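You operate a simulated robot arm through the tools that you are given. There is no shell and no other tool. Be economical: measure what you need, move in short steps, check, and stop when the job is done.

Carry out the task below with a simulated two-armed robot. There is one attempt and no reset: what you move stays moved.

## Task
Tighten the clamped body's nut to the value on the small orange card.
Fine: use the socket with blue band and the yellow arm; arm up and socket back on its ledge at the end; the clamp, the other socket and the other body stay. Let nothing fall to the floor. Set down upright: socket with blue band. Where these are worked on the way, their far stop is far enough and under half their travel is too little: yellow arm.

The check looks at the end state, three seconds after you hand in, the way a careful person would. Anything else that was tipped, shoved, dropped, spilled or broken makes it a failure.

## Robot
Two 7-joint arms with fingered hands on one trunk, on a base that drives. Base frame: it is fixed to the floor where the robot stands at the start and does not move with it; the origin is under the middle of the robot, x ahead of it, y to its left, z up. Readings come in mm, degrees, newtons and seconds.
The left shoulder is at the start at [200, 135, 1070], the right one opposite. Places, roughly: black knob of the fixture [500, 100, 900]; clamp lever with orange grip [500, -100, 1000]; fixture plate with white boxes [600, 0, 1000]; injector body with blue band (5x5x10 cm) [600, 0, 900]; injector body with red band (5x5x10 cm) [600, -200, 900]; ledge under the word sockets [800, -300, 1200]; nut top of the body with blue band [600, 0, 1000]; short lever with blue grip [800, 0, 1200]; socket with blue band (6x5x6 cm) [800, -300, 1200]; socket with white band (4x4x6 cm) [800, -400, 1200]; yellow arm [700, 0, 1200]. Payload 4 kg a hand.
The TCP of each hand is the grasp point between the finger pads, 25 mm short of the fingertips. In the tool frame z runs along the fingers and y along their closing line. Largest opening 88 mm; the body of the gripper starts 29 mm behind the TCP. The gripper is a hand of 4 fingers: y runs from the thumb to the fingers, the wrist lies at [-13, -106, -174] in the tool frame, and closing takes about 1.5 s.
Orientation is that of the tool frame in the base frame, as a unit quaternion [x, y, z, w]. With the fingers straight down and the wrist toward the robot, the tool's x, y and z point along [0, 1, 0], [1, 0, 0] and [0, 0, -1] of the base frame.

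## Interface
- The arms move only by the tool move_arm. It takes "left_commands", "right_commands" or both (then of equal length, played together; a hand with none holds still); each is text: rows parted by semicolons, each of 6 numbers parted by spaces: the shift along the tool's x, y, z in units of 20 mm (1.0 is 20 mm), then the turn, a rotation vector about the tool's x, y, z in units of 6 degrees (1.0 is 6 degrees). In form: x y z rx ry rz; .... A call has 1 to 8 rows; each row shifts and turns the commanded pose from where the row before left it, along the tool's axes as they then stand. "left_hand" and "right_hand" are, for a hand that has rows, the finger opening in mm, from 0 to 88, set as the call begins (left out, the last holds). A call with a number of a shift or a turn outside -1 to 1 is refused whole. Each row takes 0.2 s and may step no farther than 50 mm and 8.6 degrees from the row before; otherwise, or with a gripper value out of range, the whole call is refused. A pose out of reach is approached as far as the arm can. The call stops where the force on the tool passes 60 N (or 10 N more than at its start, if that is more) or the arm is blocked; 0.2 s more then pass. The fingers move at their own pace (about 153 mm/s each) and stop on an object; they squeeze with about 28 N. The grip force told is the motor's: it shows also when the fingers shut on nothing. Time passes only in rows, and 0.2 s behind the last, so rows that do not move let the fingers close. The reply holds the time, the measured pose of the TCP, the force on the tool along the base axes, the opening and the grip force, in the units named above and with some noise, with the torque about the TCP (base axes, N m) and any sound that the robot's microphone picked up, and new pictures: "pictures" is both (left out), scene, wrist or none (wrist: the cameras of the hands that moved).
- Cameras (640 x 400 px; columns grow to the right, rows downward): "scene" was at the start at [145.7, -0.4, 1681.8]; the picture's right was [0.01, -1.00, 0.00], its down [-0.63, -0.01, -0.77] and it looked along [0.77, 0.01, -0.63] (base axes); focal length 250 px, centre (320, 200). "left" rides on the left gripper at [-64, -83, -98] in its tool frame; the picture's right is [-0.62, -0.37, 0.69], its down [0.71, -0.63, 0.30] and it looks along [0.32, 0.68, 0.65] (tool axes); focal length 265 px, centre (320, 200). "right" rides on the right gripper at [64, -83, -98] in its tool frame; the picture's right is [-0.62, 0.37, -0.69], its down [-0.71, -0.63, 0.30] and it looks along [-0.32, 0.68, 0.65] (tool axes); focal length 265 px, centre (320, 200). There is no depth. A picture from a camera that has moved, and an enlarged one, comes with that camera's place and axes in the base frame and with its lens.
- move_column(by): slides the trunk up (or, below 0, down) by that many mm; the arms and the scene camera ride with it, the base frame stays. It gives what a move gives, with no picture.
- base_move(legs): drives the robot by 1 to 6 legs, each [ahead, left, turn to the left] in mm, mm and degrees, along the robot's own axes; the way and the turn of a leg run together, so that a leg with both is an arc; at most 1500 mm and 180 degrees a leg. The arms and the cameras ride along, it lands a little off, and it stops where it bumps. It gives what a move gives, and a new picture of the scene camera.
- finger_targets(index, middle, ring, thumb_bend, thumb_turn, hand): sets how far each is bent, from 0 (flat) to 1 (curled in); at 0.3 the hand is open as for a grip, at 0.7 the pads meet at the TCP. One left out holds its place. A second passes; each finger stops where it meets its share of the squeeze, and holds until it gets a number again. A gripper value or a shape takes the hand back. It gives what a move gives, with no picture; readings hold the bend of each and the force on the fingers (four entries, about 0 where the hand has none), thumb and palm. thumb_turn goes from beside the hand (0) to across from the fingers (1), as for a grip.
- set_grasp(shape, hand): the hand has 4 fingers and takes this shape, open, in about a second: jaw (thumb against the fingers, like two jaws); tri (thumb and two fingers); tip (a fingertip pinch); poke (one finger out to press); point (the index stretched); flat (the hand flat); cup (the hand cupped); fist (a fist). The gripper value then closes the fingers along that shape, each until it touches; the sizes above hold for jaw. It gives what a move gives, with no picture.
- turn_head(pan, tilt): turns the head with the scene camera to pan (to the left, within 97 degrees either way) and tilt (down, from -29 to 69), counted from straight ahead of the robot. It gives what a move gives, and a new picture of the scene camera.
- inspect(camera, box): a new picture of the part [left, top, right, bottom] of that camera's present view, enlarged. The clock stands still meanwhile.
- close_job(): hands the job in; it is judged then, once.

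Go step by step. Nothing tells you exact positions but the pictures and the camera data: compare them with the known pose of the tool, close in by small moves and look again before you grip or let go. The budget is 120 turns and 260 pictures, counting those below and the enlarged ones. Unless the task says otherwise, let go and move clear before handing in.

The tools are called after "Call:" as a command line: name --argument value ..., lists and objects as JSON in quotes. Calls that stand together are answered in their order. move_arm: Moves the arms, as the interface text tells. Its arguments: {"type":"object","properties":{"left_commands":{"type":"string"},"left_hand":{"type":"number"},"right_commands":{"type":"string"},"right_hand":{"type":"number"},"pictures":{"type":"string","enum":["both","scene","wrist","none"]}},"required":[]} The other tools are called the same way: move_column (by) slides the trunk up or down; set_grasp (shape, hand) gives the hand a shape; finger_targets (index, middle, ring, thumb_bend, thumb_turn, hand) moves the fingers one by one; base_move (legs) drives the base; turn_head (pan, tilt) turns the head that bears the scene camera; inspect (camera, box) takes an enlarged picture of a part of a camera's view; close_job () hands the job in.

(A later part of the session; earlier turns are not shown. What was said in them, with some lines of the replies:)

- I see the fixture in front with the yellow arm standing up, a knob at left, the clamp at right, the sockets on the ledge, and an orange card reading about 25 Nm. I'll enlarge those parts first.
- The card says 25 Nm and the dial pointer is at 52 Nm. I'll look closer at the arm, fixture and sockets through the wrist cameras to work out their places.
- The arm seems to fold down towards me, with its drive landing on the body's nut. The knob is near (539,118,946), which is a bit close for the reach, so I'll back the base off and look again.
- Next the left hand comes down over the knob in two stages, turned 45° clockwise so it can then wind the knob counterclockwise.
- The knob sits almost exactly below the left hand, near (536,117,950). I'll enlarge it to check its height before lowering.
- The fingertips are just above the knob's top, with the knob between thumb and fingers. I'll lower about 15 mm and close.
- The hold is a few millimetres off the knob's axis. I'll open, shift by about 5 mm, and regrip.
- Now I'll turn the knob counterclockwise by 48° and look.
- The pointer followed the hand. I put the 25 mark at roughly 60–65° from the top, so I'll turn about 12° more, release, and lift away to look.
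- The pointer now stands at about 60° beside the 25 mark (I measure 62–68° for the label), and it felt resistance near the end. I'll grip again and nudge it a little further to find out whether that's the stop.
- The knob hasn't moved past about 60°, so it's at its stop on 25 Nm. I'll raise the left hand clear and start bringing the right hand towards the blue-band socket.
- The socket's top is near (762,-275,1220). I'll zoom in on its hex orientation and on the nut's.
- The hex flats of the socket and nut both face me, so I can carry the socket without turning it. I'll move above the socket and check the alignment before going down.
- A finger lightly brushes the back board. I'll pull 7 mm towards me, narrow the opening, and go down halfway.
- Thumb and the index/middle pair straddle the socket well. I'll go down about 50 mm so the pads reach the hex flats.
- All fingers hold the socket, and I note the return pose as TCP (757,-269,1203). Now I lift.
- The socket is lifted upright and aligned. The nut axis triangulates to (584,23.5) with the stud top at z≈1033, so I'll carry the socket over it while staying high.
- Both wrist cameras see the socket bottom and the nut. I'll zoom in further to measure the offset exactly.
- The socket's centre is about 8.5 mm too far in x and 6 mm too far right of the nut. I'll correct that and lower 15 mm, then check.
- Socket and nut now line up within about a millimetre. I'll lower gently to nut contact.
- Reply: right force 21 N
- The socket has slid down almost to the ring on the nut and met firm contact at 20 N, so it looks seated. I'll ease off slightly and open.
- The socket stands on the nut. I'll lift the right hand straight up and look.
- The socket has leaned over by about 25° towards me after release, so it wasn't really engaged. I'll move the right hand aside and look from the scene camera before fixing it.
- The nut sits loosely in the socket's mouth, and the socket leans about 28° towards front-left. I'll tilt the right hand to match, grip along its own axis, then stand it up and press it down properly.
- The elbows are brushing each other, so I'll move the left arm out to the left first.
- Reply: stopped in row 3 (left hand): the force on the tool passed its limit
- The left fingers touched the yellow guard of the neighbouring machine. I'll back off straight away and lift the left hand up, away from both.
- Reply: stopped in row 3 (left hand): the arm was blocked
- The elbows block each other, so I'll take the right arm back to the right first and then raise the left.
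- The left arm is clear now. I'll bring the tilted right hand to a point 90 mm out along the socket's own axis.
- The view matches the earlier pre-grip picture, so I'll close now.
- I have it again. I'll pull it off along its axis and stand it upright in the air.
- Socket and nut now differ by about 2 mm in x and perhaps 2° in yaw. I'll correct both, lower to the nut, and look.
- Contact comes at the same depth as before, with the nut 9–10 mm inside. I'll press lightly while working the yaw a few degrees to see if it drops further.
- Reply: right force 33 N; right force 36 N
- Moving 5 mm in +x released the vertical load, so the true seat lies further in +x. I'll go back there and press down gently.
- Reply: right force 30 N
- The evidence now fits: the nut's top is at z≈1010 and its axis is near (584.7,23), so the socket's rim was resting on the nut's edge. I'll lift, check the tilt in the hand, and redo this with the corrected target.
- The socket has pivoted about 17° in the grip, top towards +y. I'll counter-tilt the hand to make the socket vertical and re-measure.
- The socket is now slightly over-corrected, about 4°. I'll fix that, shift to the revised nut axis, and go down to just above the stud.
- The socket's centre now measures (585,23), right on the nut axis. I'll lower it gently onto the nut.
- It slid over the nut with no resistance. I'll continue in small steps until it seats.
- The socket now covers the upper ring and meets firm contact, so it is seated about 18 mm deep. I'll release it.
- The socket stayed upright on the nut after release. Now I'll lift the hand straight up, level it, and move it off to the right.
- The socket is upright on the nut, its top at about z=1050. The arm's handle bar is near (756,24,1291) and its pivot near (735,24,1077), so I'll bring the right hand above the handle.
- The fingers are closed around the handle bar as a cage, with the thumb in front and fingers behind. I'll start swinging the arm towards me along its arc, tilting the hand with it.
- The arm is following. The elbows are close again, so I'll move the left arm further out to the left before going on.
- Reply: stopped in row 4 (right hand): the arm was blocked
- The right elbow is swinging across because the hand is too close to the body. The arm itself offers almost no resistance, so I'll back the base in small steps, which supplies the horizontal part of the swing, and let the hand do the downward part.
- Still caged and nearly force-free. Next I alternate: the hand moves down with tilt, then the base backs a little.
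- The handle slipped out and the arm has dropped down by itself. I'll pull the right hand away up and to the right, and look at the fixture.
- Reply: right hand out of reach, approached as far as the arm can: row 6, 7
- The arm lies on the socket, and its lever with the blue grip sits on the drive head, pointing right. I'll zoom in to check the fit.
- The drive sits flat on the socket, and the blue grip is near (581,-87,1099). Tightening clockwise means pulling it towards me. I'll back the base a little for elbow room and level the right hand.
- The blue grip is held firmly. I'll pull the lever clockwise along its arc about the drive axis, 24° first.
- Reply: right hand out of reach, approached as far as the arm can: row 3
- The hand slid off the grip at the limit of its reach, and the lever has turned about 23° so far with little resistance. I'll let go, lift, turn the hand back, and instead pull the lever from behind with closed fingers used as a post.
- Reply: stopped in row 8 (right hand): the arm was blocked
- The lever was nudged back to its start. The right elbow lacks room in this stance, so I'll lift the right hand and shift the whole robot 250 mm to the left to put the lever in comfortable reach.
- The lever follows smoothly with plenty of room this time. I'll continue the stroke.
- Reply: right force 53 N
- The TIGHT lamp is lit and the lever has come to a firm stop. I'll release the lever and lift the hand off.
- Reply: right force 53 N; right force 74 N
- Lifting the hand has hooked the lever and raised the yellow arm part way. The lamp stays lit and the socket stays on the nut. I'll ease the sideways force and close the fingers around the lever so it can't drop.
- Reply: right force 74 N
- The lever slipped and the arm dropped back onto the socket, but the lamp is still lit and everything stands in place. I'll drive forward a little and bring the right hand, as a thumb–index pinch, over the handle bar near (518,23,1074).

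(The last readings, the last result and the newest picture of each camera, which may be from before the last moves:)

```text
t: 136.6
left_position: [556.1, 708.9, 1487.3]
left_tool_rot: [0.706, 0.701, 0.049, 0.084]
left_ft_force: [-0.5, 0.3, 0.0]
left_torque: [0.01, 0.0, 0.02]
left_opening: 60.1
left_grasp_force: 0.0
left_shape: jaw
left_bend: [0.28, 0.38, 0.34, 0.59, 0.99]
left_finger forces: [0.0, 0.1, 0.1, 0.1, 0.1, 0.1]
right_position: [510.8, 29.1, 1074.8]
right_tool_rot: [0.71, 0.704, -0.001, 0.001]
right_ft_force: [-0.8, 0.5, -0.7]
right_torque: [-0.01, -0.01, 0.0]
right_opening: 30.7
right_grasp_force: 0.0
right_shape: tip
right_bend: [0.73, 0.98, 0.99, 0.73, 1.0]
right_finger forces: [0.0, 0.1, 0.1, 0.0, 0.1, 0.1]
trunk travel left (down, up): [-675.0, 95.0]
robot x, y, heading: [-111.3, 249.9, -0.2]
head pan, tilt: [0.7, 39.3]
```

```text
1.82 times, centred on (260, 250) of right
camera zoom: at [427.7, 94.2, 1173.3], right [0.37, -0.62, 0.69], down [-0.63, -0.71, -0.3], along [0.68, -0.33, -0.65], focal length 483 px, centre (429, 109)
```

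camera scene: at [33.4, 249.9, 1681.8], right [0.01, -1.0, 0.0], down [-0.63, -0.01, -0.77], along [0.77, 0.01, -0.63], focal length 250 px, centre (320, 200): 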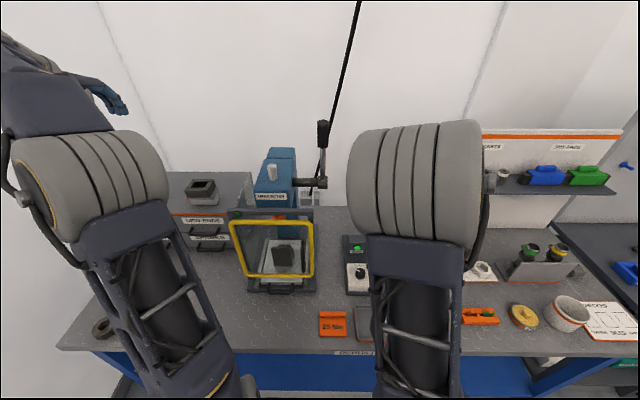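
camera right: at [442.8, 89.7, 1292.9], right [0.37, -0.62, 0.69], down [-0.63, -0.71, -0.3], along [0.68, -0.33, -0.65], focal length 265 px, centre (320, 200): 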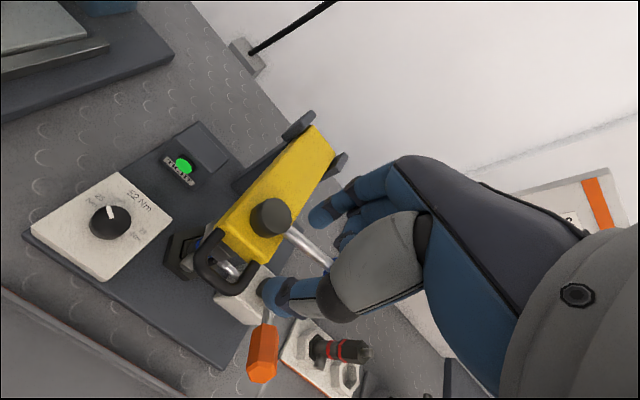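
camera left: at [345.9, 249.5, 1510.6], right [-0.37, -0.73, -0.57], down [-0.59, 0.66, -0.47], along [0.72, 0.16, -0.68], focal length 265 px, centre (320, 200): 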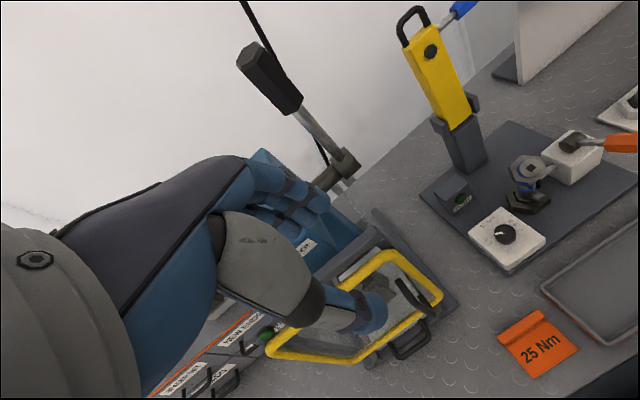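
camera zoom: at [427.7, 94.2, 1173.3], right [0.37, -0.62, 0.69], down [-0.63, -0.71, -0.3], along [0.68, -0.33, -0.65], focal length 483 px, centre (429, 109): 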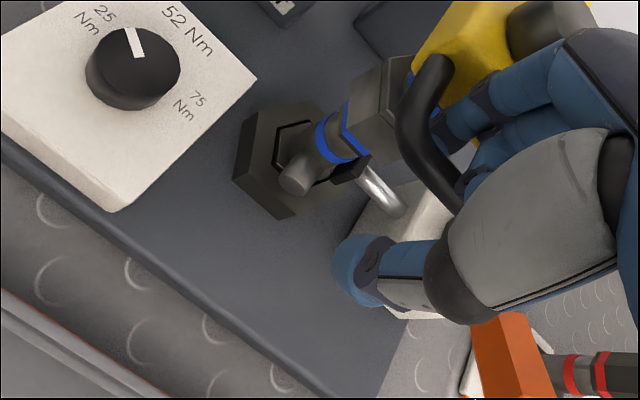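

The index has entered the loop with the thumb in front of the bar. I'll lower 8 mm more and close.

Call:
move_arm --right_commands "0 0 0.4 0 0 0;0 0 0 0 0 0" --pictures "none"

Call:
move_arm --right_commands "0 0 0 0 0 0;0 0 0 0 0 0;0 0 0 0 0 0;0 0 0 0 0 0;0 0 0 0 0 0;0 0 0 0 0 0" --right_hand 0 --pictures "none"

Call:
inspect --camera "right" --box '[140, 140, 380, 360]'

```text
t: 137.2
left_position: [555.4, 710.0, 1488.6]
left_tool_rot: [0.706, 0.701, 0.049, 0.086]
left_ft_force: [-0.5, -0.8, 0.3]
left_torque: [0.0, 0.01, -0.01]
left_opening: 59.8
left_grasp_force: 0.0
left_shape: jaw
left_bend: [0.28, 0.38, 0.34, 0.59, 0.99]
left_finger forces: [0.0, 0.0, 0.0, 0.0, 0.0, 0.0]
right_position: [511.7, 28.3, 1069.5]
right_tool_rot: [0.709, 0.705, 0.002, 0.003]
right_ft_force: [7.9, -0.3, 28.2]
right_torque: [-0.32, -0.19, 0.07]
right_opening: 30.1
right_grasp_force: 0.1
right_shape: tip
right_bend: [0.73, 1.0, 0.99, 0.73, 1.0]
right_finger forces: [0.0, 23.7, 5.7, 0.1, 0.0, 0.0]
trunk travel left (down, up): [-675.0, 95.0]
robot x, y, heading: [-110.4, 248.0, -0.3]
head pan, tilt: [0.7, 39.3]
```

```text
t: 138.6
left_position: [556.2, 709.6, 1488.1]
left_tool_rot: [0.707, 0.7, 0.049, 0.086]
left_ft_force: [-0.2, 0.0, 0.5]
left_torque: [-0.01, 0.02, -0.02]
left_opening: 60.0
left_grasp_force: 0.0
left_shape: jaw
left_bend: [0.28, 0.38, 0.34, 0.59, 0.99]
left_finger forces: [0.1, 0.0, 0.0, 0.0, 0.1, 0.1]
right_position: [511.9, 29.0, 1069.7]
right_tool_rot: [0.709, 0.705, 0.001, 0.003]
right_ft_force: [7.7, -1.7, 40.8]
right_torque: [-0.74, -0.46, 0.04]
right_opening: 0.0
right_grasp_force: 28.5
right_shape: tip
right_bend: [0.7, 1.0, 0.99, 0.38, 1.0]
right_finger forces: [10.1, 31.0, 19.6, 0.0, 14.4, 0.1]
trunk travel left (down, up): [-675.0, 95.0]
robot x, y, heading: [-114.1, 249.0, -0.2]
head pan, tilt: [0.7, 39.3]
```

```text
1.82 times, centred on (260, 250) of right
camera zoom: at [428.6, 94.1, 1167.2], right [0.36, -0.62, 0.7], down [-0.63, -0.71, -0.31], along [0.69, -0.33, -0.65], focal length 483 px, centre (429, 109)
```

zoom: 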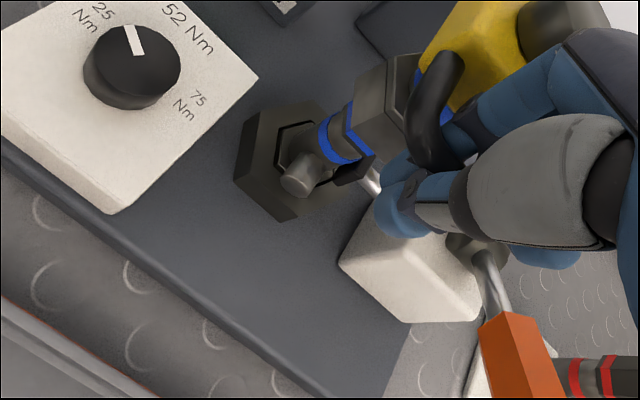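

The index and thumb meet under the bar, so it is caged. I'll raise the arm along its arc, the first 30°.

Call:
move_arm --right_commands "0 0.04 -0.94 0 0 0;0 0.12 -0.93 0 0 0;0 0.2 -0.92 0 0 0;0 0.29 -0.9 0 0 0;0 0.35 -0.87 0 0 0;0 0.44 -0.83 0 0 0" --pictures "wrist"

```text
t: 140.0
left_position: [554.9, 709.7, 1487.7]
left_tool_rot: [0.706, 0.701, 0.049, 0.087]
left_ft_force: [0.1, -0.9, 0.6]
left_torque: [-0.01, 0.03, 0.01]
left_opening: 59.9
left_grasp_force: 0.0
left_shape: jaw
left_bend: [0.28, 0.38, 0.34, 0.59, 0.99]
left_finger forces: [0.0, 0.1, 0.0, 0.0, 0.0, 0.0]
right_position: [539.7, 28.1, 1175.4]
right_tool_rot: [0.709, 0.705, -0.002, 0.0]
right_ft_force: [-10.7, 3.7, 2.7]
right_torque: [-0.16, 0.14, -0.02]
right_opening: 0.0
right_grasp_force: 27.9
right_shape: tip
right_bend: [0.7, 0.99, 1.0, 0.41, 1.0]
right_finger forces: [14.1, 11.2, 0.1, 0.0, 24.4, 0.0]
trunk travel left (down, up): [-675.0, 95.0]
robot x, y, heading: [-114.8, 250.7, -0.3]
head pan, tilt: [0.7, 39.3]
camera right: at [456.1, 94.1, 1274.2], right [0.37, -0.62, 0.69], down [-0.63, -0.71, -0.3], along [0.68, -0.33, -0.65], focal length 265 px, centre (320, 200)
```

right: 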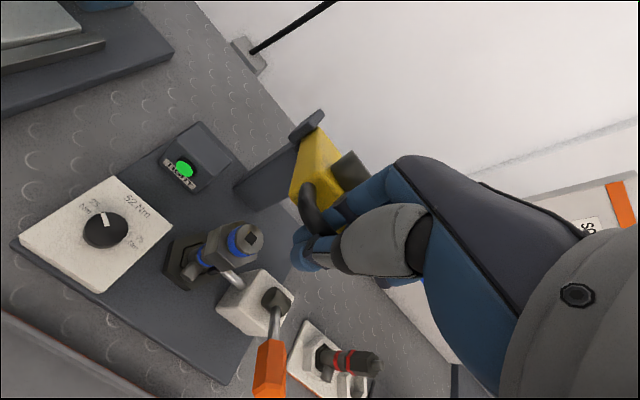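

It's lifting nicely. I'll continue the arc.

Call:
move_arm --right_commands "0 0.5 -0.79 0 0 0;0 0.57 -0.75 0 0 0;0 0.63 -0.69 0 0 0;0 0.69 -0.63 0 0 0;0 0.75 -0.57 0 0 0;0 0.79 -0.5 0 0 0;0 0.83 -0.44 0 0 0" --pictures "wrist"

```text
t: 141.6
left_position: [556.0, 709.6, 1487.4]
left_tool_rot: [0.706, 0.701, 0.049, 0.086]
left_ft_force: [0.9, -0.1, 0.2]
left_torque: [-0.01, 0.0, 0.01]
left_opening: 60.0
left_grasp_force: 0.0
left_shape: jaw
left_bend: [0.28, 0.38, 0.34, 0.59, 0.99]
left_finger forces: [0.1, 0.1, 0.0, 0.1, 0.1, 0.0]
right_position: [633.0, 28.3, 1264.3]
right_tool_rot: [0.71, 0.705, 0.0, 0.001]
right_ft_force: [-11.5, 4.4, 21.3]
right_torque: [-0.24, 0.12, 0.01]
right_opening: 0.1
right_grasp_force: 28.3
right_shape: tip
right_bend: [0.7, 1.0, 1.0, 0.41, 1.0]
right_finger forces: [12.4, 20.9, 0.1, 0.0, 26.7, 0.0]
trunk travel left (down, up): [-675.0, 95.0]
robot x, y, heading: [-111.4, 250.5, -0.3]
head pan, tilt: [0.7, 39.3]
camera right: at [551.1, 94.3, 1361.9], right [0.36, -0.62, 0.69], down [-0.63, -0.71, -0.3], along [0.68, -0.33, -0.65], focal length 265 px, centre (320, 200)
```

right: 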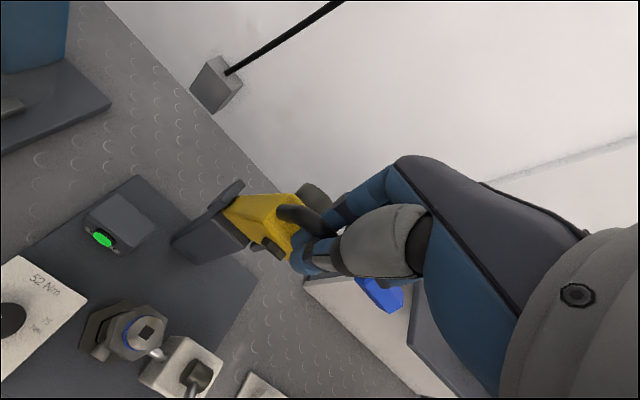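

Call:
move_arm --right_commands "0 0.85 -0.5 0 0 0;0 0.88 -0.4 0 0 0;0 0.9 -0.28 0 0 0;0 0.92 -0.18 0 0 0;0 0.93 -0.08 0 0 0;0 0.93 0 0 0 0" --pictures "wrist"

```text
t: 143.0
left_position: [556.7, 708.2, 1486.9]
left_tool_rot: [0.706, 0.701, 0.049, 0.085]
left_ft_force: [0.7, 0.3, -1.3]
left_torque: [0.02, -0.02, -0.03]
left_opening: 59.9
left_grasp_force: 0.1
left_shape: jaw
left_bend: [0.28, 0.38, 0.34, 0.59, 0.99]
left_finger forces: [0.0, 0.1, 0.0, 0.1, 0.0, 0.1]
right_position: [742.6, 28.7, 1288.4]
right_tool_rot: [0.709, 0.706, -0.002, -0.003]
right_ft_force: [-1.1, 5.5, -21.7]
right_torque: [-0.05, 0.29, -0.05]
right_opening: 0.0
right_grasp_force: 28.3
right_shape: tip
right_bend: [0.7, 1.0, 1.0, 0.43, 1.0]
right_finger forces: [25.1, 0.0, 0.0, 0.0, 13.3, 0.0]
trunk travel left (down, up): [-675.0, 95.0]
robot x, y, heading: [-114.1, 251.0, -0.1]
head pan, tilt: [0.7, 39.3]
camera right: at [660.8, 93.8, 1386.9], right [0.37, -0.62, 0.69], down [-0.64, -0.71, -0.3], along [0.68, -0.33, -0.66], focal length 265 px, centre (320, 200)
```

right: 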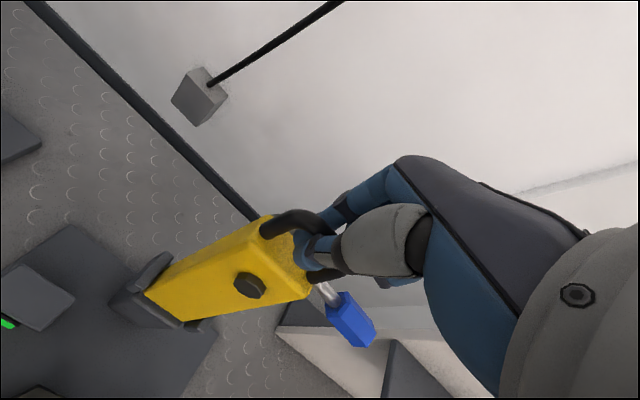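

Call:
move_arm --right_commands "0 0.5 0.25 0 0 0;0 0.5 0.05 0 0 0;0 0.4 0.05 0 0 0;0 0 0 0 0 0" --pictures "none"

Call:
inspect --camera "right" --box '[60, 160, 420, 385]'

```text
t: 144.0
left_position: [553.8, 708.9, 1487.6]
left_tool_rot: [0.706, 0.701, 0.05, 0.086]
left_ft_force: [-0.6, -0.7, 0.2]
left_torque: [-0.01, -0.03, 0.04]
left_opening: 59.7
left_grasp_force: 0.1
left_shape: jaw
left_bend: [0.28, 0.38, 0.34, 0.59, 0.99]
left_finger forces: [0.1, 0.1, 0.0, 0.0, 0.0, 0.1]
right_position: [767.7, 27.3, 1287.0]
right_tool_rot: [0.709, 0.706, -0.001, 0.001]
right_ft_force: [-33.3, 6.7, 4.2]
right_torque: [-0.03, 0.22, -0.04]
right_opening: 0.1
right_grasp_force: 27.9
right_shape: tip
right_bend: [0.7, 1.0, 1.0, 0.4, 1.0]
right_finger forces: [10.2, 0.0, 0.1, 0.0, 36.7, 0.0]
trunk travel left (down, up): [-675.0, 95.0]
robot x, y, heading: [-113.9, 250.6, -0.1]
head pan, tilt: [0.7, 39.3]
```

```text
1.78 times, centred on (240, 272) of right
camera zoom: at [685.5, 92.6, 1385.1], right [0.37, -0.62, 0.69], down [-0.63, -0.71, -0.3], along [0.68, -0.33, -0.65], focal length 472 px, centre (462, 71)
```

zoom: 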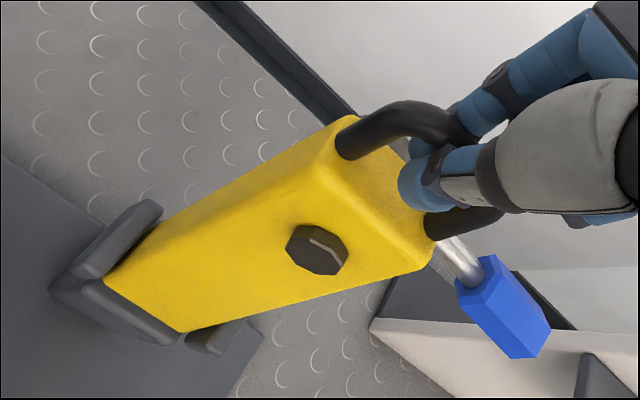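

The arm is back against its upright stop. I'll open and lift away.

Call:
move_arm --right_commands "0 -0.15 0 0 0 0;0 0 0 0 0 0;0 0 0 0 0 0;0 0 0 0 0 0;0 0 -0.5 0 0 0;0 0 -1 0 0 0;0 0 -1 0 0 0;0 0 -1 0 0 0" --right_hand 70

```text
t: 145.8
left_position: [555.3, 709.2, 1487.6]
left_tool_rot: [0.706, 0.702, 0.05, 0.085]
left_ft_force: [0.2, 0.0, 0.2]
left_torque: [0.05, -0.01, 0.0]
left_opening: 60.0
left_grasp_force: 0.0
left_shape: jaw
left_bend: [0.28, 0.38, 0.34, 0.59, 0.99]
left_finger forces: [0.1, 0.1, 0.1, 0.0, 0.2, 0.0]
right_position: [767.8, 28.6, 1353.1]
right_tool_rot: [0.709, 0.705, -0.001, 0.0]
right_ft_force: [-0.3, -0.6, 0.2]
right_torque: [-0.04, -0.03, 0.01]
right_opening: 69.8
right_grasp_force: 0.0
right_shape: tip
right_bend: [0.29, 0.98, 0.99, 0.5, 0.99]
right_finger forces: [0.0, 0.1, 0.0, 0.0, 0.0, 0.1]
trunk travel left (down, up): [-675.0, 95.0]
robot x, y, heading: [-114.6, 249.9, 0.1]
head pan, tilt: [0.7, 39.3]
camera scene: at [33.2, 249.9, 1681.8], right [0.01, -1.0, 0.0], down [-0.63, -0.01, -0.77], along [0.77, 0.01, -0.63], focal length 250 px, centre (320, 200)
camera right: at [685.3, 93.0, 1452.1], right [0.37, -0.62, 0.69], down [-0.63, -0.71, -0.3], along [0.68, -0.33, -0.65], focal length 265 px, centre (320, 200)
```

scene: 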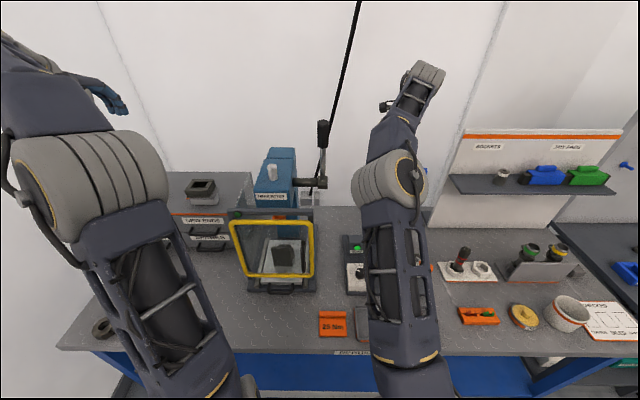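
right: 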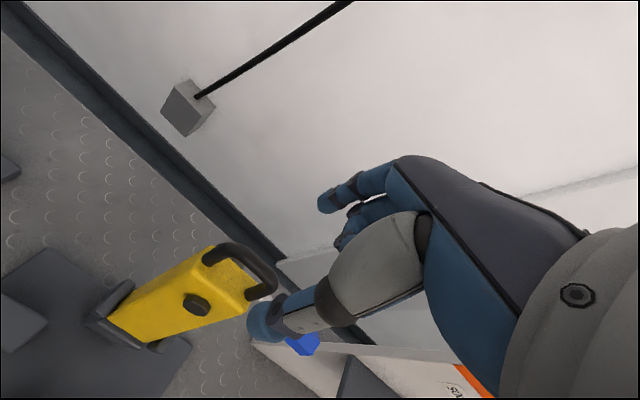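

The arm stays up. Next I'll pull the hand back, return to the first stance to the right, and set the hand to its jaw shape for the socket.

Call:
move_arm --right_commands "0 -1 -0.5 0 0 0;0 -1 -0.5 0 0 0;0 -1 0 0 0 0;0 -1 0 0 0 0;0 -1 0 0 0 0;0 -1 0 0 0 0;0 -1 0 0 0 0;0 -1 0 0 0 0" --pictures "none"

Call:
set_grasp --hand "right" --shape "jaw"

Call:
base_move --legs '[[0, -210, 0]]'

Call:
inspect --camera "scene" --box '[280, 140, 400, 280]'

```text
t: 147.6
left_position: [557.2, 708.9, 1487.4]
left_tool_rot: [0.706, 0.701, 0.049, 0.085]
left_ft_force: [-0.9, 0.4, 0.1]
left_torque: [-0.04, 0.01, -0.01]
left_opening: 60.1
left_grasp_force: 0.0
left_shape: jaw
left_bend: [0.28, 0.38, 0.34, 0.59, 0.99]
left_finger forces: [0.0, 0.0, 0.1, 0.0, 0.1, 0.0]
right_position: [607.7, 28.3, 1374.6]
right_tool_rot: [0.709, 0.706, -0.001, 0.0]
right_ft_force: [0.0, 0.2, 0.0]
right_torque: [-0.01, 0.02, 0.0]
right_opening: 70.0
right_grasp_force: 0.1
right_shape: tip
right_bend: [0.29, 0.98, 0.99, 0.5, 0.99]
right_finger forces: [0.0, 0.0, 0.0, 0.0, 0.1, 0.1]
trunk travel left (down, up): [-675.0, 95.0]
robot x, y, heading: [-113.3, 253.8, -0.1]
head pan, tilt: [0.7, 39.3]
```

```text
t: 148.5
left_position: [556.2, 708.2, 1487.8]
left_tool_rot: [0.706, 0.701, 0.049, 0.085]
left_ft_force: [-0.6, 0.4, -0.1]
left_torque: [-0.03, 0.0, 0.0]
left_opening: 59.9
left_grasp_force: 0.0
left_shape: jaw
left_bend: [0.28, 0.38, 0.34, 0.59, 0.99]
left_finger forces: [0.0, 0.0, 0.0, 0.0, 0.0, 0.0]
right_position: [608.8, 29.0, 1374.3]
right_tool_rot: [0.709, 0.705, -0.002, 0.0]
right_ft_force: [0.1, -0.6, -0.7]
right_torque: [0.02, 0.02, 0.01]
right_opening: 87.8
right_grasp_force: 0.0
right_shape: jaw
right_bend: [0.3, 0.3, 0.3, 0.3, 0.98]
right_finger forces: [0.0, 0.1, 0.1, 0.1, 0.0, 0.0]
trunk travel left (down, up): [-675.0, 95.0]
robot x, y, heading: [-110.3, 253.7, 0.2]
head pan, tilt: [0.7, 39.3]
```

```text
t: 150.2
left_position: [554.7, 498.9, 1486.5]
left_tool_rot: [0.706, 0.702, 0.049, 0.085]
left_ft_force: [0.4, -0.6, 0.2]
left_torque: [0.01, 0.0, 0.0]
left_opening: 60.0
left_grasp_force: 0.2
left_shape: jaw
left_bend: [0.28, 0.38, 0.34, 0.59, 0.99]
left_finger forces: [0.1, 0.0, 0.0, 0.0, 0.1, 0.1]
right_position: [608.3, -183.1, 1374.4]
right_tool_rot: [0.708, 0.706, -0.001, 0.0]
right_ft_force: [0.1, 0.0, 0.1]
right_torque: [0.02, 0.02, -0.05]
right_opening: 88.0
right_grasp_force: 0.0
right_shape: jaw
right_bend: [0.3, 0.3, 0.3, 0.3, 0.98]
right_finger forces: [0.0, 0.1, 0.0, 0.0, 0.1, 0.1]
trunk travel left (down, up): [-675.0, 95.0]
robot x, y, heading: [-117.0, 38.1, 0.0]
head pan, tilt: [0.7, 39.3]
camera scene: at [32.9, 37.7, 1681.8], right [0.01, -1.0, 0.0], down [-0.63, -0.01, -0.77], along [0.77, 0.01, -0.63], focal length 250 px, centre (320, 200)
```

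scene: 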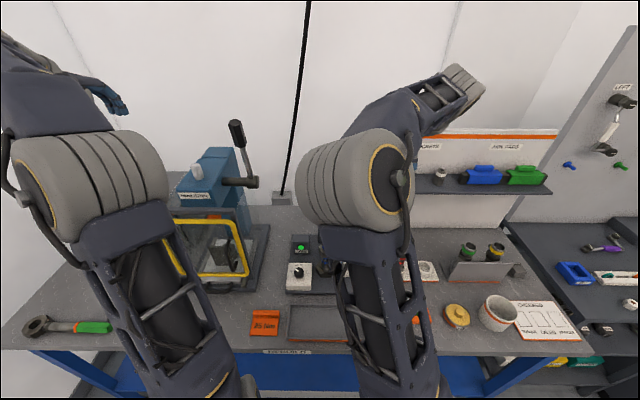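

```text
2.86 times, centred on (340, 210) of scene
camera zoom: at [32.9, 37.7, 1681.8], right [0.01, -1.0, 0.0], down [-0.63, -0.01, -0.77], along [0.77, 0.01, -0.63], focal length 713 px, centre (263, 171)
```

zoom: 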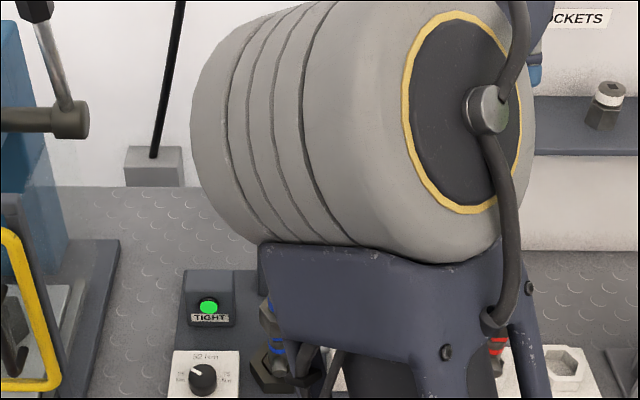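

Call:
move_arm --right_commands "1 -0.15 0.9 0 0 0;1 -0.15 0.9 0 0 0;1 -0.15 0.9 0 0 0;1 -0.15 0.9 0 0 0;1 -0.15 0.9 0 0 0;1 -0.15 0.9 0 0 0;1 -0.15 0.9 0 0 0;1 -0.15 0.9 0 0 0" --pictures "none"

Call:
move_arm --right_commands "0.9 -0.15 0.9 0 0 0;0.9 -0.1 0.9 0 0 0;0.9 0 0.9 0 0 0;0 0 0.9 0 0 0" --pictures "wrist"

Call:
inspect --camera "right" --box '[130, 180, 290, 300]'

```text
t: 152.0
left_position: [555.8, 497.3, 1487.7]
left_tool_rot: [0.705, 0.702, 0.05, 0.084]
left_ft_force: [0.0, -0.3, -0.1]
left_torque: [-0.02, 0.01, -0.02]
left_opening: 59.6
left_grasp_force: 0.1
left_shape: jaw
left_bend: [0.28, 0.38, 0.34, 0.59, 0.99]
left_finger forces: [0.1, 0.1, 0.1, 0.0, 0.0, 0.0]
right_position: [584.4, -23.1, 1229.4]
right_tool_rot: [0.708, 0.706, -0.001, 0.0]
right_ft_force: [0.2, -0.7, -0.4]
right_torque: [0.01, 0.02, -0.03]
right_opening: 88.0
right_grasp_force: 0.0
right_shape: jaw
right_bend: [0.3, 0.3, 0.3, 0.3, 0.98]
right_finger forces: [0.1, 0.1, 0.0, 0.1, 0.0, 0.0]
trunk travel left (down, up): [-675.0, 95.0]
robot x, y, heading: [-114.0, 37.4, 0.1]
head pan, tilt: [0.7, 39.3]
```

```text
t: 153.0
left_position: [554.4, 497.4, 1488.0]
left_tool_rot: [0.706, 0.702, 0.05, 0.085]
left_ft_force: [-0.4, 0.3, 0.1]
left_torque: [0.05, 0.01, -0.02]
left_opening: 59.9
left_grasp_force: 0.0
left_shape: jaw
left_bend: [0.28, 0.38, 0.34, 0.59, 0.99]
left_finger forces: [0.0, 0.0, 0.1, 0.0, 0.0, 0.0]
right_position: [579.2, 31.5, 1156.4]
right_tool_rot: [0.709, 0.705, -0.002, 0.0]
right_ft_force: [0.2, 0.2, -0.6]
right_torque: [-0.02, -0.02, 0.02]
right_opening: 87.8
right_grasp_force: 0.1
right_shape: jaw
right_bend: [0.3, 0.3, 0.3, 0.3, 0.98]
right_finger forces: [0.1, 0.0, 0.0, 0.0, 0.0, 0.0]
trunk travel left (down, up): [-675.0, 95.0]
robot x, y, heading: [-111.5, 37.4, 0.2]
head pan, tilt: [0.7, 39.3]
camera right: at [497.1, 96.4, 1255.6], right [0.37, -0.62, 0.69], down [-0.63, -0.71, -0.3], along [0.68, -0.33, -0.65], focal length 265 px, centre (320, 200)
```

right: 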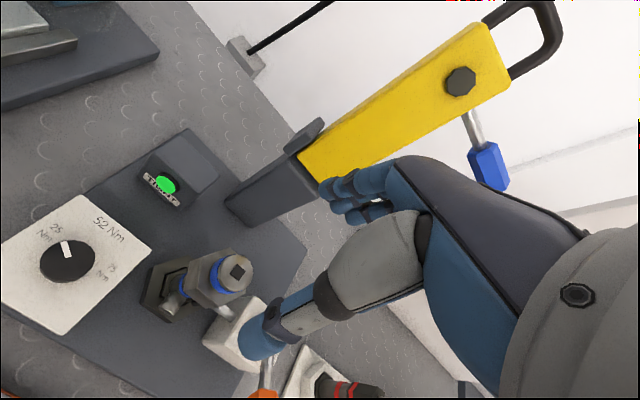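

```text
3.33 times, centred on (210, 240) of right
camera zoom: at [497.1, 96.4, 1255.6], right [0.37, -0.62, 0.69], down [-0.63, -0.71, -0.3], along [0.68, -0.33, -0.65], focal length 885 px, centre (687, 67)
```

zoom: 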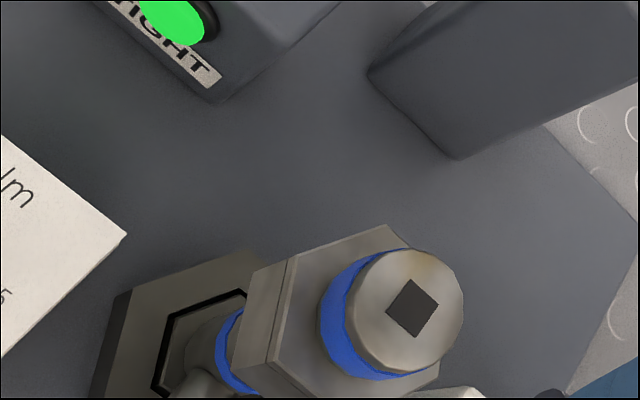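

The socket stands upright with its flats still facing me. I'll descend around it and grip.

Call:
move_arm --right_commands "0 -0.1 1 0 0 0;0 0 1 0 0 0;0 0 1 0 0 0;0 0 1 0 0 0;0 0 1 0 0 0;0 0 0.8 0 0 0;0 0 0.3 0 0 0" --right_hand 80 --pictures "none"

Call:
inspect --camera "right" --box '[180, 160, 380, 360]'

```text
t: 154.6
left_position: [554.9, 497.3, 1489.1]
left_tool_rot: [0.706, 0.702, 0.049, 0.085]
left_ft_force: [-0.1, 0.6, -0.2]
left_torque: [0.07, 0.03, 0.0]
left_opening: 59.7
left_grasp_force: 0.1
left_shape: jaw
left_bend: [0.28, 0.38, 0.34, 0.59, 0.99]
left_finger forces: [0.1, 0.0, 0.0, 0.1, 0.0, 0.0]
right_position: [577.2, 30.2, 1035.5]
right_tool_rot: [0.708, 0.706, -0.001, 0.0]
right_ft_force: [-0.1, -0.1, 0.1]
right_torque: [0.01, 0.0, 0.03]
right_opening: 80.2
right_grasp_force: 0.1
right_shape: jaw
right_bend: [0.31, 0.31, 0.3, 0.31, 0.98]
right_finger forces: [0.0, 0.1, 0.0, 0.0, 0.0, 0.1]
trunk travel left (down, up): [-675.0, 95.0]
robot x, y, heading: [-112.1, 36.6, 0.2]
head pan, tilt: [0.7, 39.3]
```

```text
2.00 times, centred on (280, 260) of right
camera zoom: at [494.9, 95.3, 1133.5], right [0.37, -0.62, 0.69], down [-0.63, -0.71, -0.3], along [0.68, -0.33, -0.65], focal length 531 px, centre (400, 80)
```

zoom: 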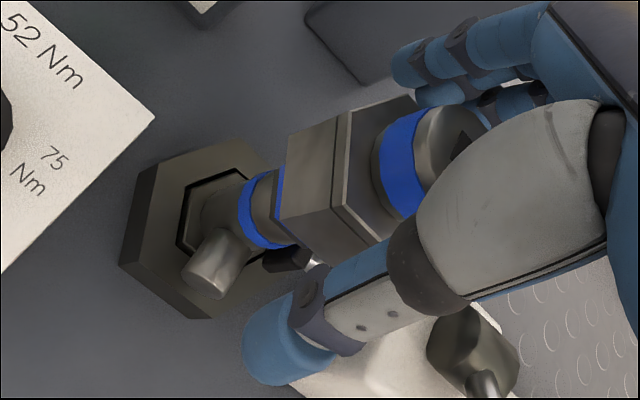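

Call:
move_arm --right_commands "0 0 0 0 0 0;0 0 0 0 0 0;0 0 0 0 0 0;0 0 0 0 0 0;0 0 0 0 0 0;0 0 0 0 0 0;0 0 0 0 0 0;0 0 0 0 0 0" --right_hand 20 --pictures "none"

Call:
move_arm --right_commands "0 0 -0.3 0 0 0;0 0 -0.3 0 0 0;0 0 -0.3 0 0 0;0 0 -0.5 0 0 0;0 0 -0.7 0 0 0;0 0 -1 0 0 0;0 0 -1 0 0 0" --pictures "wrist"

Call:
inspect --camera "right" --box '[140, 160, 380, 340]'

```text
t: 156.4
left_position: [556.1, 496.5, 1487.6]
left_tool_rot: [0.705, 0.702, 0.05, 0.085]
left_ft_force: [-0.8, -0.2, -0.2]
left_torque: [-0.01, 0.0, -0.03]
left_opening: 59.9
left_grasp_force: 0.1
left_shape: jaw
left_bend: [0.28, 0.38, 0.34, 0.59, 0.99]
left_finger forces: [0.0, 0.0, 0.0, 0.1, 0.0, 0.0]
right_position: [577.2, 29.8, 1035.6]
right_tool_rot: [0.708, 0.706, -0.001, 0.0]
right_ft_force: [1.9, -0.2, -0.3]
right_torque: [-0.01, -0.04, 0.01]
right_opening: 39.1
right_grasp_force: 28.2
right_shape: jaw
right_bend: [0.74, 0.45, 0.46, 0.73, 1.0]
right_finger forces: [14.5, 8.4, 3.1, 0.1, 24.7, 0.0]
trunk travel left (down, up): [-675.0, 95.0]
robot x, y, heading: [-112.8, 35.1, -0.0]
head pan, tilt: [0.7, 39.3]
```

```text
t: 158.0
left_position: [555.5, 497.1, 1488.2]
left_tool_rot: [0.705, 0.702, 0.049, 0.086]
left_ft_force: [0.3, 0.7, -0.4]
left_torque: [0.03, -0.02, -0.01]
left_opening: 59.7
left_grasp_force: 0.1
left_shape: jaw
left_bend: [0.28, 0.38, 0.34, 0.59, 0.99]
left_finger forces: [0.0, 0.0, 0.1, 0.1, 0.1, 0.0]
right_position: [578.5, 30.4, 1117.7]
right_tool_rot: [0.708, 0.706, -0.001, 0.001]
right_ft_force: [-1.2, -0.4, -1.3]
right_torque: [-0.02, -0.02, 0.01]
right_opening: 38.5
right_grasp_force: 28.3
right_shape: jaw
right_bend: [0.74, 0.45, 0.48, 0.73, 1.0]
right_finger forces: [14.5, 8.1, 3.2, 0.1, 26.1, 0.0]
trunk travel left (down, up): [-675.0, 95.0]
robot x, y, heading: [-111.2, 35.9, -0.3]
head pan, tilt: [0.7, 39.3]
camera right: at [495.6, 95.7, 1215.6], right [0.37, -0.62, 0.69], down [-0.63, -0.71, -0.3], along [0.68, -0.33, -0.65], focal length 265 px, centre (320, 200)
```

right: 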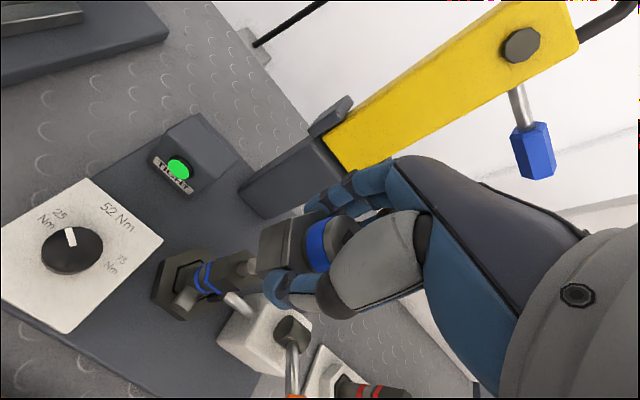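

```text
2.22 times, centred on (260, 250) of right
camera zoom: at [495.6, 95.7, 1215.6], right [0.37, -0.62, 0.69], down [-0.63, -0.71, -0.3], along [0.68, -0.33, -0.65], focal length 590 px, centre (453, 89)
```

zoom: 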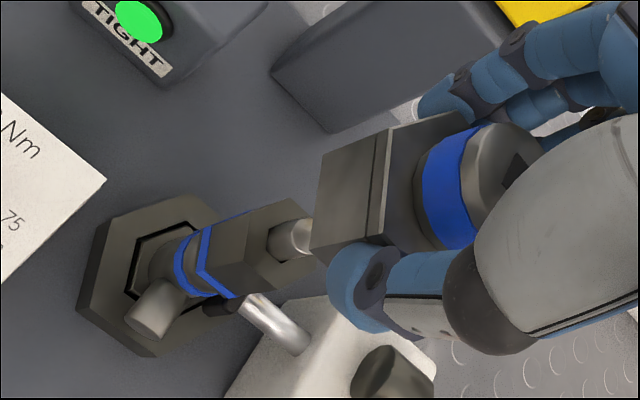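

The socket is lifted, upright in the hand; the nut stays with the lamp lit. I'll carry it back to the ledge along a high path clear of the lever.

Call:
move_arm --right_commands "0 0 -1 0 0 0;-1 0 -1 0 0 0;-1 0 -1 0 0 0;-1 0 -1 0 0 0;-1 0 -1 0 0 0;-1 0 -1 0 0 0;-1 0 -1 0 0 0;-1 0 -1 0 0 0" --pictures "none"

Call:
move_arm --right_commands "-1 0 0 0 0 0;-1 0 0 0 0 0;-1 0.2 0 0 0 0;-1 0.6 0 0 0 0;-1 0.8 0 0 0 0;-1 0.9 0 0 0 0;-1 0.9 0 0 0 0;-1 0.9 0 0 0 0" --pictures "wrist"

```text
t: 159.8
left_position: [554.3, 498.2, 1486.9]
left_tool_rot: [0.705, 0.702, 0.05, 0.085]
left_ft_force: [-0.3, 0.6, -0.1]
left_torque: [0.02, -0.03, -0.02]
left_opening: 59.9
left_grasp_force: 0.0
left_shape: jaw
left_bend: [0.28, 0.38, 0.34, 0.59, 0.99]
left_finger forces: [0.1, 0.0, 0.0, 0.1, 0.0, 0.0]
right_position: [575.9, -107.9, 1278.2]
right_tool_rot: [0.709, 0.706, 0.0, -0.001]
right_ft_force: [0.4, 0.5, -1.4]
right_torque: [-0.02, -0.01, 0.0]
right_opening: 38.5
right_grasp_force: 27.7
right_shape: jaw
right_bend: [0.74, 0.46, 0.48, 0.73, 1.0]
right_finger forces: [14.6, 8.0, 3.3, 0.0, 25.9, 0.0]
trunk travel left (down, up): [-675.0, 95.0]
robot x, y, heading: [-112.7, 36.9, 0.1]
head pan, tilt: [0.7, 39.3]
```

```text
t: 161.6
left_position: [554.3, 497.4, 1487.0]
left_tool_rot: [0.705, 0.702, 0.048, 0.086]
left_ft_force: [-0.5, -0.3, -0.5]
left_torque: [0.01, -0.01, 0.02]
left_opening: 59.9
left_grasp_force: 0.1
left_shape: jaw
left_bend: [0.28, 0.38, 0.34, 0.59, 0.99]
left_finger forces: [0.0, 0.0, 0.0, 0.0, 0.0, 0.0]
right_position: [662.5, -269.3, 1277.5]
right_tool_rot: [0.708, 0.706, -0.001, 0.0]
right_ft_force: [0.1, -0.8, -1.3]
right_torque: [-0.03, -0.02, 0.02]
right_opening: 38.8
right_grasp_force: 27.9
right_shape: jaw
right_bend: [0.74, 0.46, 0.49, 0.73, 1.0]
right_finger forces: [14.4, 8.0, 3.5, 0.0, 25.9, 0.0]
trunk travel left (down, up): [-675.0, 95.0]
robot x, y, heading: [-114.7, 43.4, -0.1]
head pan, tilt: [0.7, 39.3]
camera right: at [580.1, -204.4, 1376.3], right [0.37, -0.62, 0.69], down [-0.63, -0.71, -0.3], along [0.68, -0.33, -0.65], focal length 265 px, centre (320, 200)
```

right: 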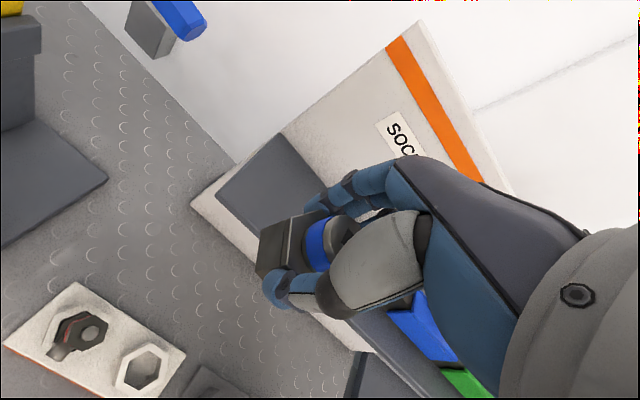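

Call:
move_arm --right_commands "0 1 0 0 0 0;0 1 0 0 0 0;0 1 0 0 0 0;0 1 0.5 0 0 0;0 0.7 1 0 0 0;0 0 1 0 0 0;0 0 0.5 0 0 0" --pictures "none"

Call:
inspect --camera "right" --box '[140, 130, 440, 380]'

```text
t: 163.2
left_position: [555.7, 497.7, 1489.3]
left_tool_rot: [0.705, 0.702, 0.05, 0.085]
left_ft_force: [-0.7, 0.2, 0.2]
left_torque: [0.01, 0.02, 0.02]
left_opening: 59.9
left_grasp_force: 0.1
left_shape: jaw
left_bend: [0.28, 0.38, 0.34, 0.59, 0.99]
left_finger forces: [0.0, 0.0, 0.0, 0.1, 0.0, 0.0]
right_position: [755.6, -269.7, 1218.2]
right_tool_rot: [0.708, 0.706, -0.001, 0.0]
right_ft_force: [-0.9, -0.5, -1.7]
right_torque: [0.01, 0.01, 0.0]
right_opening: 38.5
right_grasp_force: 27.5
right_shape: jaw
right_bend: [0.74, 0.46, 0.49, 0.73, 1.0]
right_finger forces: [14.4, 7.8, 3.5, 0.0, 25.9, 0.0]
trunk travel left (down, up): [-675.0, 95.0]
robot x, y, heading: [-112.9, 35.5, -0.1]
head pan, tilt: [0.7, 39.3]
```

```text
1.60 times, centred on (290, 255) of right
camera zoom: at [674.0, -204.1, 1315.7], right [0.37, -0.62, 0.69], down [-0.63, -0.71, -0.3], along [0.68, -0.33, -0.65], focal length 425 px, centre (368, 112)
```

zoom: 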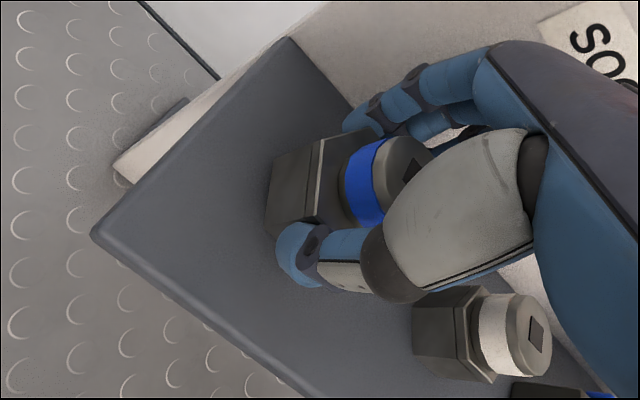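

Well placed over its old spot. I'll lower in small steps until the ledge carries it.

Call:
move_arm --right_commands "0 0 0.2 0 0 0;0 0 0.2 0 0 0;0 0 0.15 0 0 0;0 0 0.1 0 0 0;0 0 0 0 0 0" --pictures "none"

```text
t: 164.4
left_position: [553.4, 496.6, 1488.9]
left_tool_rot: [0.706, 0.702, 0.049, 0.086]
left_ft_force: [0.1, 0.2, -0.3]
left_torque: [0.03, 0.01, -0.02]
left_opening: 59.9
left_grasp_force: 0.1
left_shape: jaw
left_bend: [0.28, 0.38, 0.34, 0.59, 0.99]
left_finger forces: [0.0, 0.0, 0.0, 0.0, 0.1, 0.0]
right_position: [757.1, -268.4, 1207.4]
right_tool_rot: [0.709, 0.705, 0.0, 0.002]
right_ft_force: [-1.7, 0.4, 14.2]
right_torque: [0.01, 0.09, 0.02]
right_opening: 38.9
right_grasp_force: 28.4
right_shape: jaw
right_bend: [0.74, 0.46, 0.49, 0.73, 1.0]
right_finger forces: [15.0, 8.5, 3.8, 0.2, 28.9, 0.0]
trunk travel left (down, up): [-675.0, 95.0]
robot x, y, heading: [-112.8, 39.0, -0.3]
head pan, tilt: [0.7, 39.3]
```

Contact with the ledge. I'll release to a moderate opening, then rise straight up.

Call:
move_arm --right_commands "0 0 -0.05 0 0 0;0 0 0 0 0 0;0 0 0 0 0 0;0 0 0 0 0 0;0 0 0 0 0 0" --right_hand 66 --pictures "none"

Call:
inspect --camera "right" --box '[140, 130, 440, 380]'

```text
t: 165.6
left_position: [554.4, 496.9, 1487.6]
left_tool_rot: [0.705, 0.702, 0.048, 0.085]
left_ft_force: [0.2, -0.4, 0.2]
left_torque: [-0.05, 0.03, -0.03]
left_opening: 60.0
left_grasp_force: 0.2
left_shape: jaw
left_bend: [0.28, 0.38, 0.34, 0.59, 0.99]
left_finger forces: [0.0, 0.1, 0.1, 0.0, 0.0, 0.0]
right_position: [757.0, -268.5, 1206.1]
right_tool_rot: [0.708, 0.706, -0.001, 0.0]
right_ft_force: [1.3, 0.2, 0.3]
right_torque: [-0.03, 0.04, -0.02]
right_opening: 65.7
right_grasp_force: 0.0
right_shape: jaw
right_bend: [0.27, 0.36, 0.33, 0.54, 0.99]
right_finger forces: [0.0, 0.0, 0.1, 0.1, 0.0, 0.0]
trunk travel left (down, up): [-675.0, 95.0]
robot x, y, heading: [-114.5, 38.2, -0.0]
head pan, tilt: [0.7, 39.3]
```

```text
1.60 times, centred on (290, 255) of right
camera zoom: at [674.0, -204.6, 1304.1], right [0.37, -0.62, 0.69], down [-0.63, -0.71, -0.3], along [0.68, -0.33, -0.65], focal length 425 px, centre (368, 112)
```

zoom: 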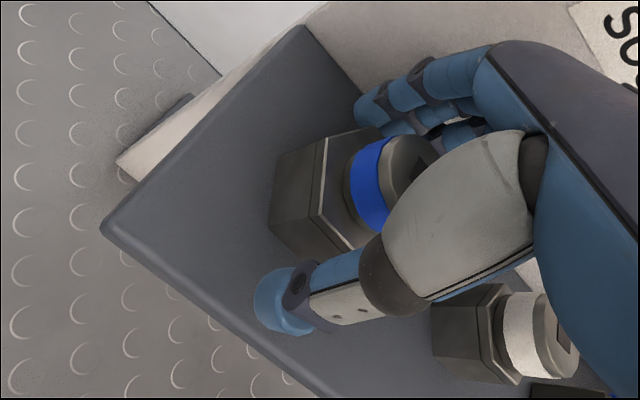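

The socket stands upright on the ledge. Lifting straight up, then back and away.

Call:
move_arm --right_commands "0 0 -0.5 0 0 0;0 0 -1 0 0 0;0 0 -1 0 0 0;0 0 -1 0 0 0;0 0 -1 0 0 0;0 0 -1 0 0 0;0 -0.5 -1 0 0 0;0 -1 -1 0 0 0" --pictures "none"

Call:
move_arm --right_commands "0 -1 -0.5 0 0 0;0 -1 -0.5 0 0 0;-0.5 -1 0 0 0 0;-0.5 -1 0 0 0 0;-0.5 -1 0 0 0 0;-0.5 -1 0 0 0 0;-0.5 -1 0 0 0 0;-0.5 -1 0 0 0 0"

Call:
inspect --camera "scene" --box '[260, 140, 500, 290]'

Call:
inspect --camera "scene" --box '[280, 220, 392, 290]'

```text
t: 167.4
left_position: [555.4, 497.1, 1488.5]
left_tool_rot: [0.705, 0.702, 0.049, 0.085]
left_ft_force: [0.7, 0.6, 0.4]
left_torque: [0.01, -0.01, 0.01]
left_opening: 59.9
left_grasp_force: 0.0
left_shape: jaw
left_bend: [0.28, 0.38, 0.34, 0.59, 0.99]
left_finger forces: [0.1, 0.1, 0.0, 0.1, 0.0, 0.1]
right_position: [727.1, -269.6, 1356.0]
right_tool_rot: [0.708, 0.706, -0.001, 0.0]
right_ft_force: [0.0, 1.0, -0.5]
right_torque: [-0.01, 0.02, 0.02]
right_opening: 65.5
right_grasp_force: 0.0
right_shape: jaw
right_bend: [0.27, 0.36, 0.33, 0.54, 0.99]
right_finger forces: [0.1, 0.0, 0.1, 0.1, 0.0, 0.1]
trunk travel left (down, up): [-675.0, 95.0]
robot x, y, heading: [-111.3, 41.9, -0.3]
head pan, tilt: [0.7, 39.3]
```

```text
t: 169.2
left_position: [555.2, 496.7, 1487.4]
left_tool_rot: [0.705, 0.702, 0.049, 0.085]
left_ft_force: [0.2, -0.5, 0.5]
left_torque: [-0.01, -0.01, 0.02]
left_opening: 60.0
left_grasp_force: 0.1
left_shape: jaw
left_bend: [0.28, 0.38, 0.34, 0.59, 0.99]
left_finger forces: [0.1, 0.1, 0.0, 0.1, 0.0, 0.0]
right_position: [567.3, -327.7, 1376.3]
right_tool_rot: [0.708, 0.706, -0.001, 0.0]
right_ft_force: [1.3, -0.1, -0.5]
right_torque: [0.02, -0.01, 0.01]
right_opening: 65.6
right_grasp_force: 0.0
right_shape: jaw
right_bend: [0.27, 0.36, 0.33, 0.54, 0.99]
right_finger forces: [0.0, 0.0, 0.0, 0.0, 0.1, 0.0]
trunk travel left (down, up): [-675.0, 95.0]
robot x, y, heading: [-112.7, 39.7, 0.0]
head pan, tilt: [0.7, 39.3]
camera scene: at [33.1, 37.6, 1681.8], right [0.01, -1.0, 0.0], down [-0.63, -0.01, -0.77], along [0.77, 0.01, -0.63], focal length 250 px, centre (320, 200)
camera right: at [484.2, -263.0, 1474.3], right [0.37, -0.62, 0.69], down [-0.63, -0.71, -0.3], along [0.68, -0.33, -0.65], focal length 265 px, centre (320, 200)
```

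scene: 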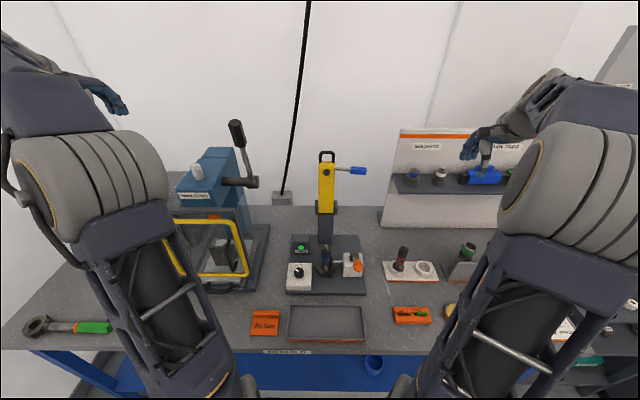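
right: 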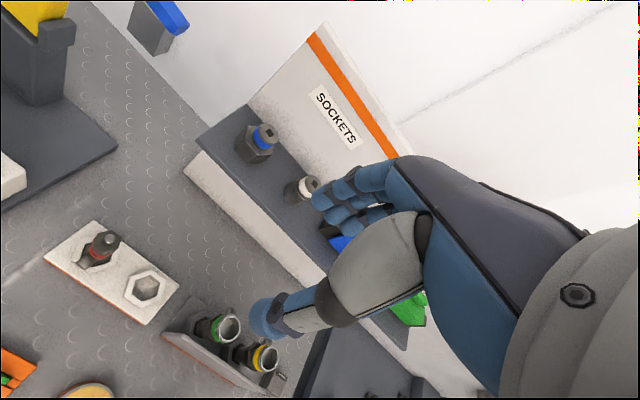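

```text
2.67 times, centred on (380, 215) of scene
camera zoom: at [33.1, 37.6, 1681.8], right [0.01, -1.0, 0.0], down [-0.63, -0.01, -0.77], along [0.77, 0.01, -0.63], focal length 666 px, centre (160, 160)
```

zoom: 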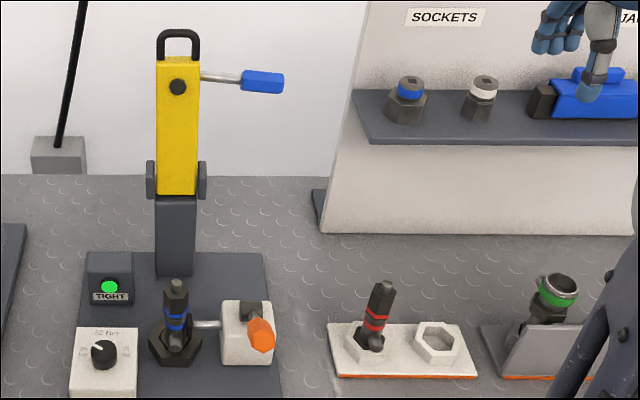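

```text
5.71 times, centred on (336, 255) of scene
camera zoom: at [33.1, 37.6, 1681.8], right [0.01, -1.0, 0.0], down [-0.63, -0.01, -0.77], along [0.77, 0.01, -0.63], focal length 1426 px, centre (229, -114)
```

zoom: 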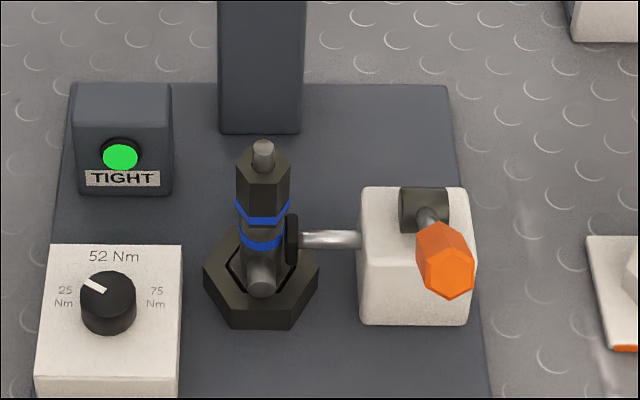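

The TIGHT lamp is lit with the dial on 25 Nm, the arm is up, the socket stands on its ledge, and nothing else looks disturbed. I'm handing in.

Call:
close_job

```text
The job is handed in.
```

The clamped body's nut is tightened at the 25 Nm setting from the card: the TIGHT lamp came on and is still lit. The yellow arm is up, and the blue-band socket stands upright on its ledge. The clamp, the other socket and the other body look unmoved, and nothing fell to the floor.

A few things did not go cleanly on the way:
- **Socket:** it leaned over after my first try at seating it, so I re-gripped it and seated it properly before tightening.
- **Yellow arm:** it slipped from the hand twice and dropped onto the seated socket. The socket and the lamp were unaffected.
- **Neighbouring machine:** the left hand touched its yellow guard once, at about 20 N. The guard looks to be in its original place in the later pictures.
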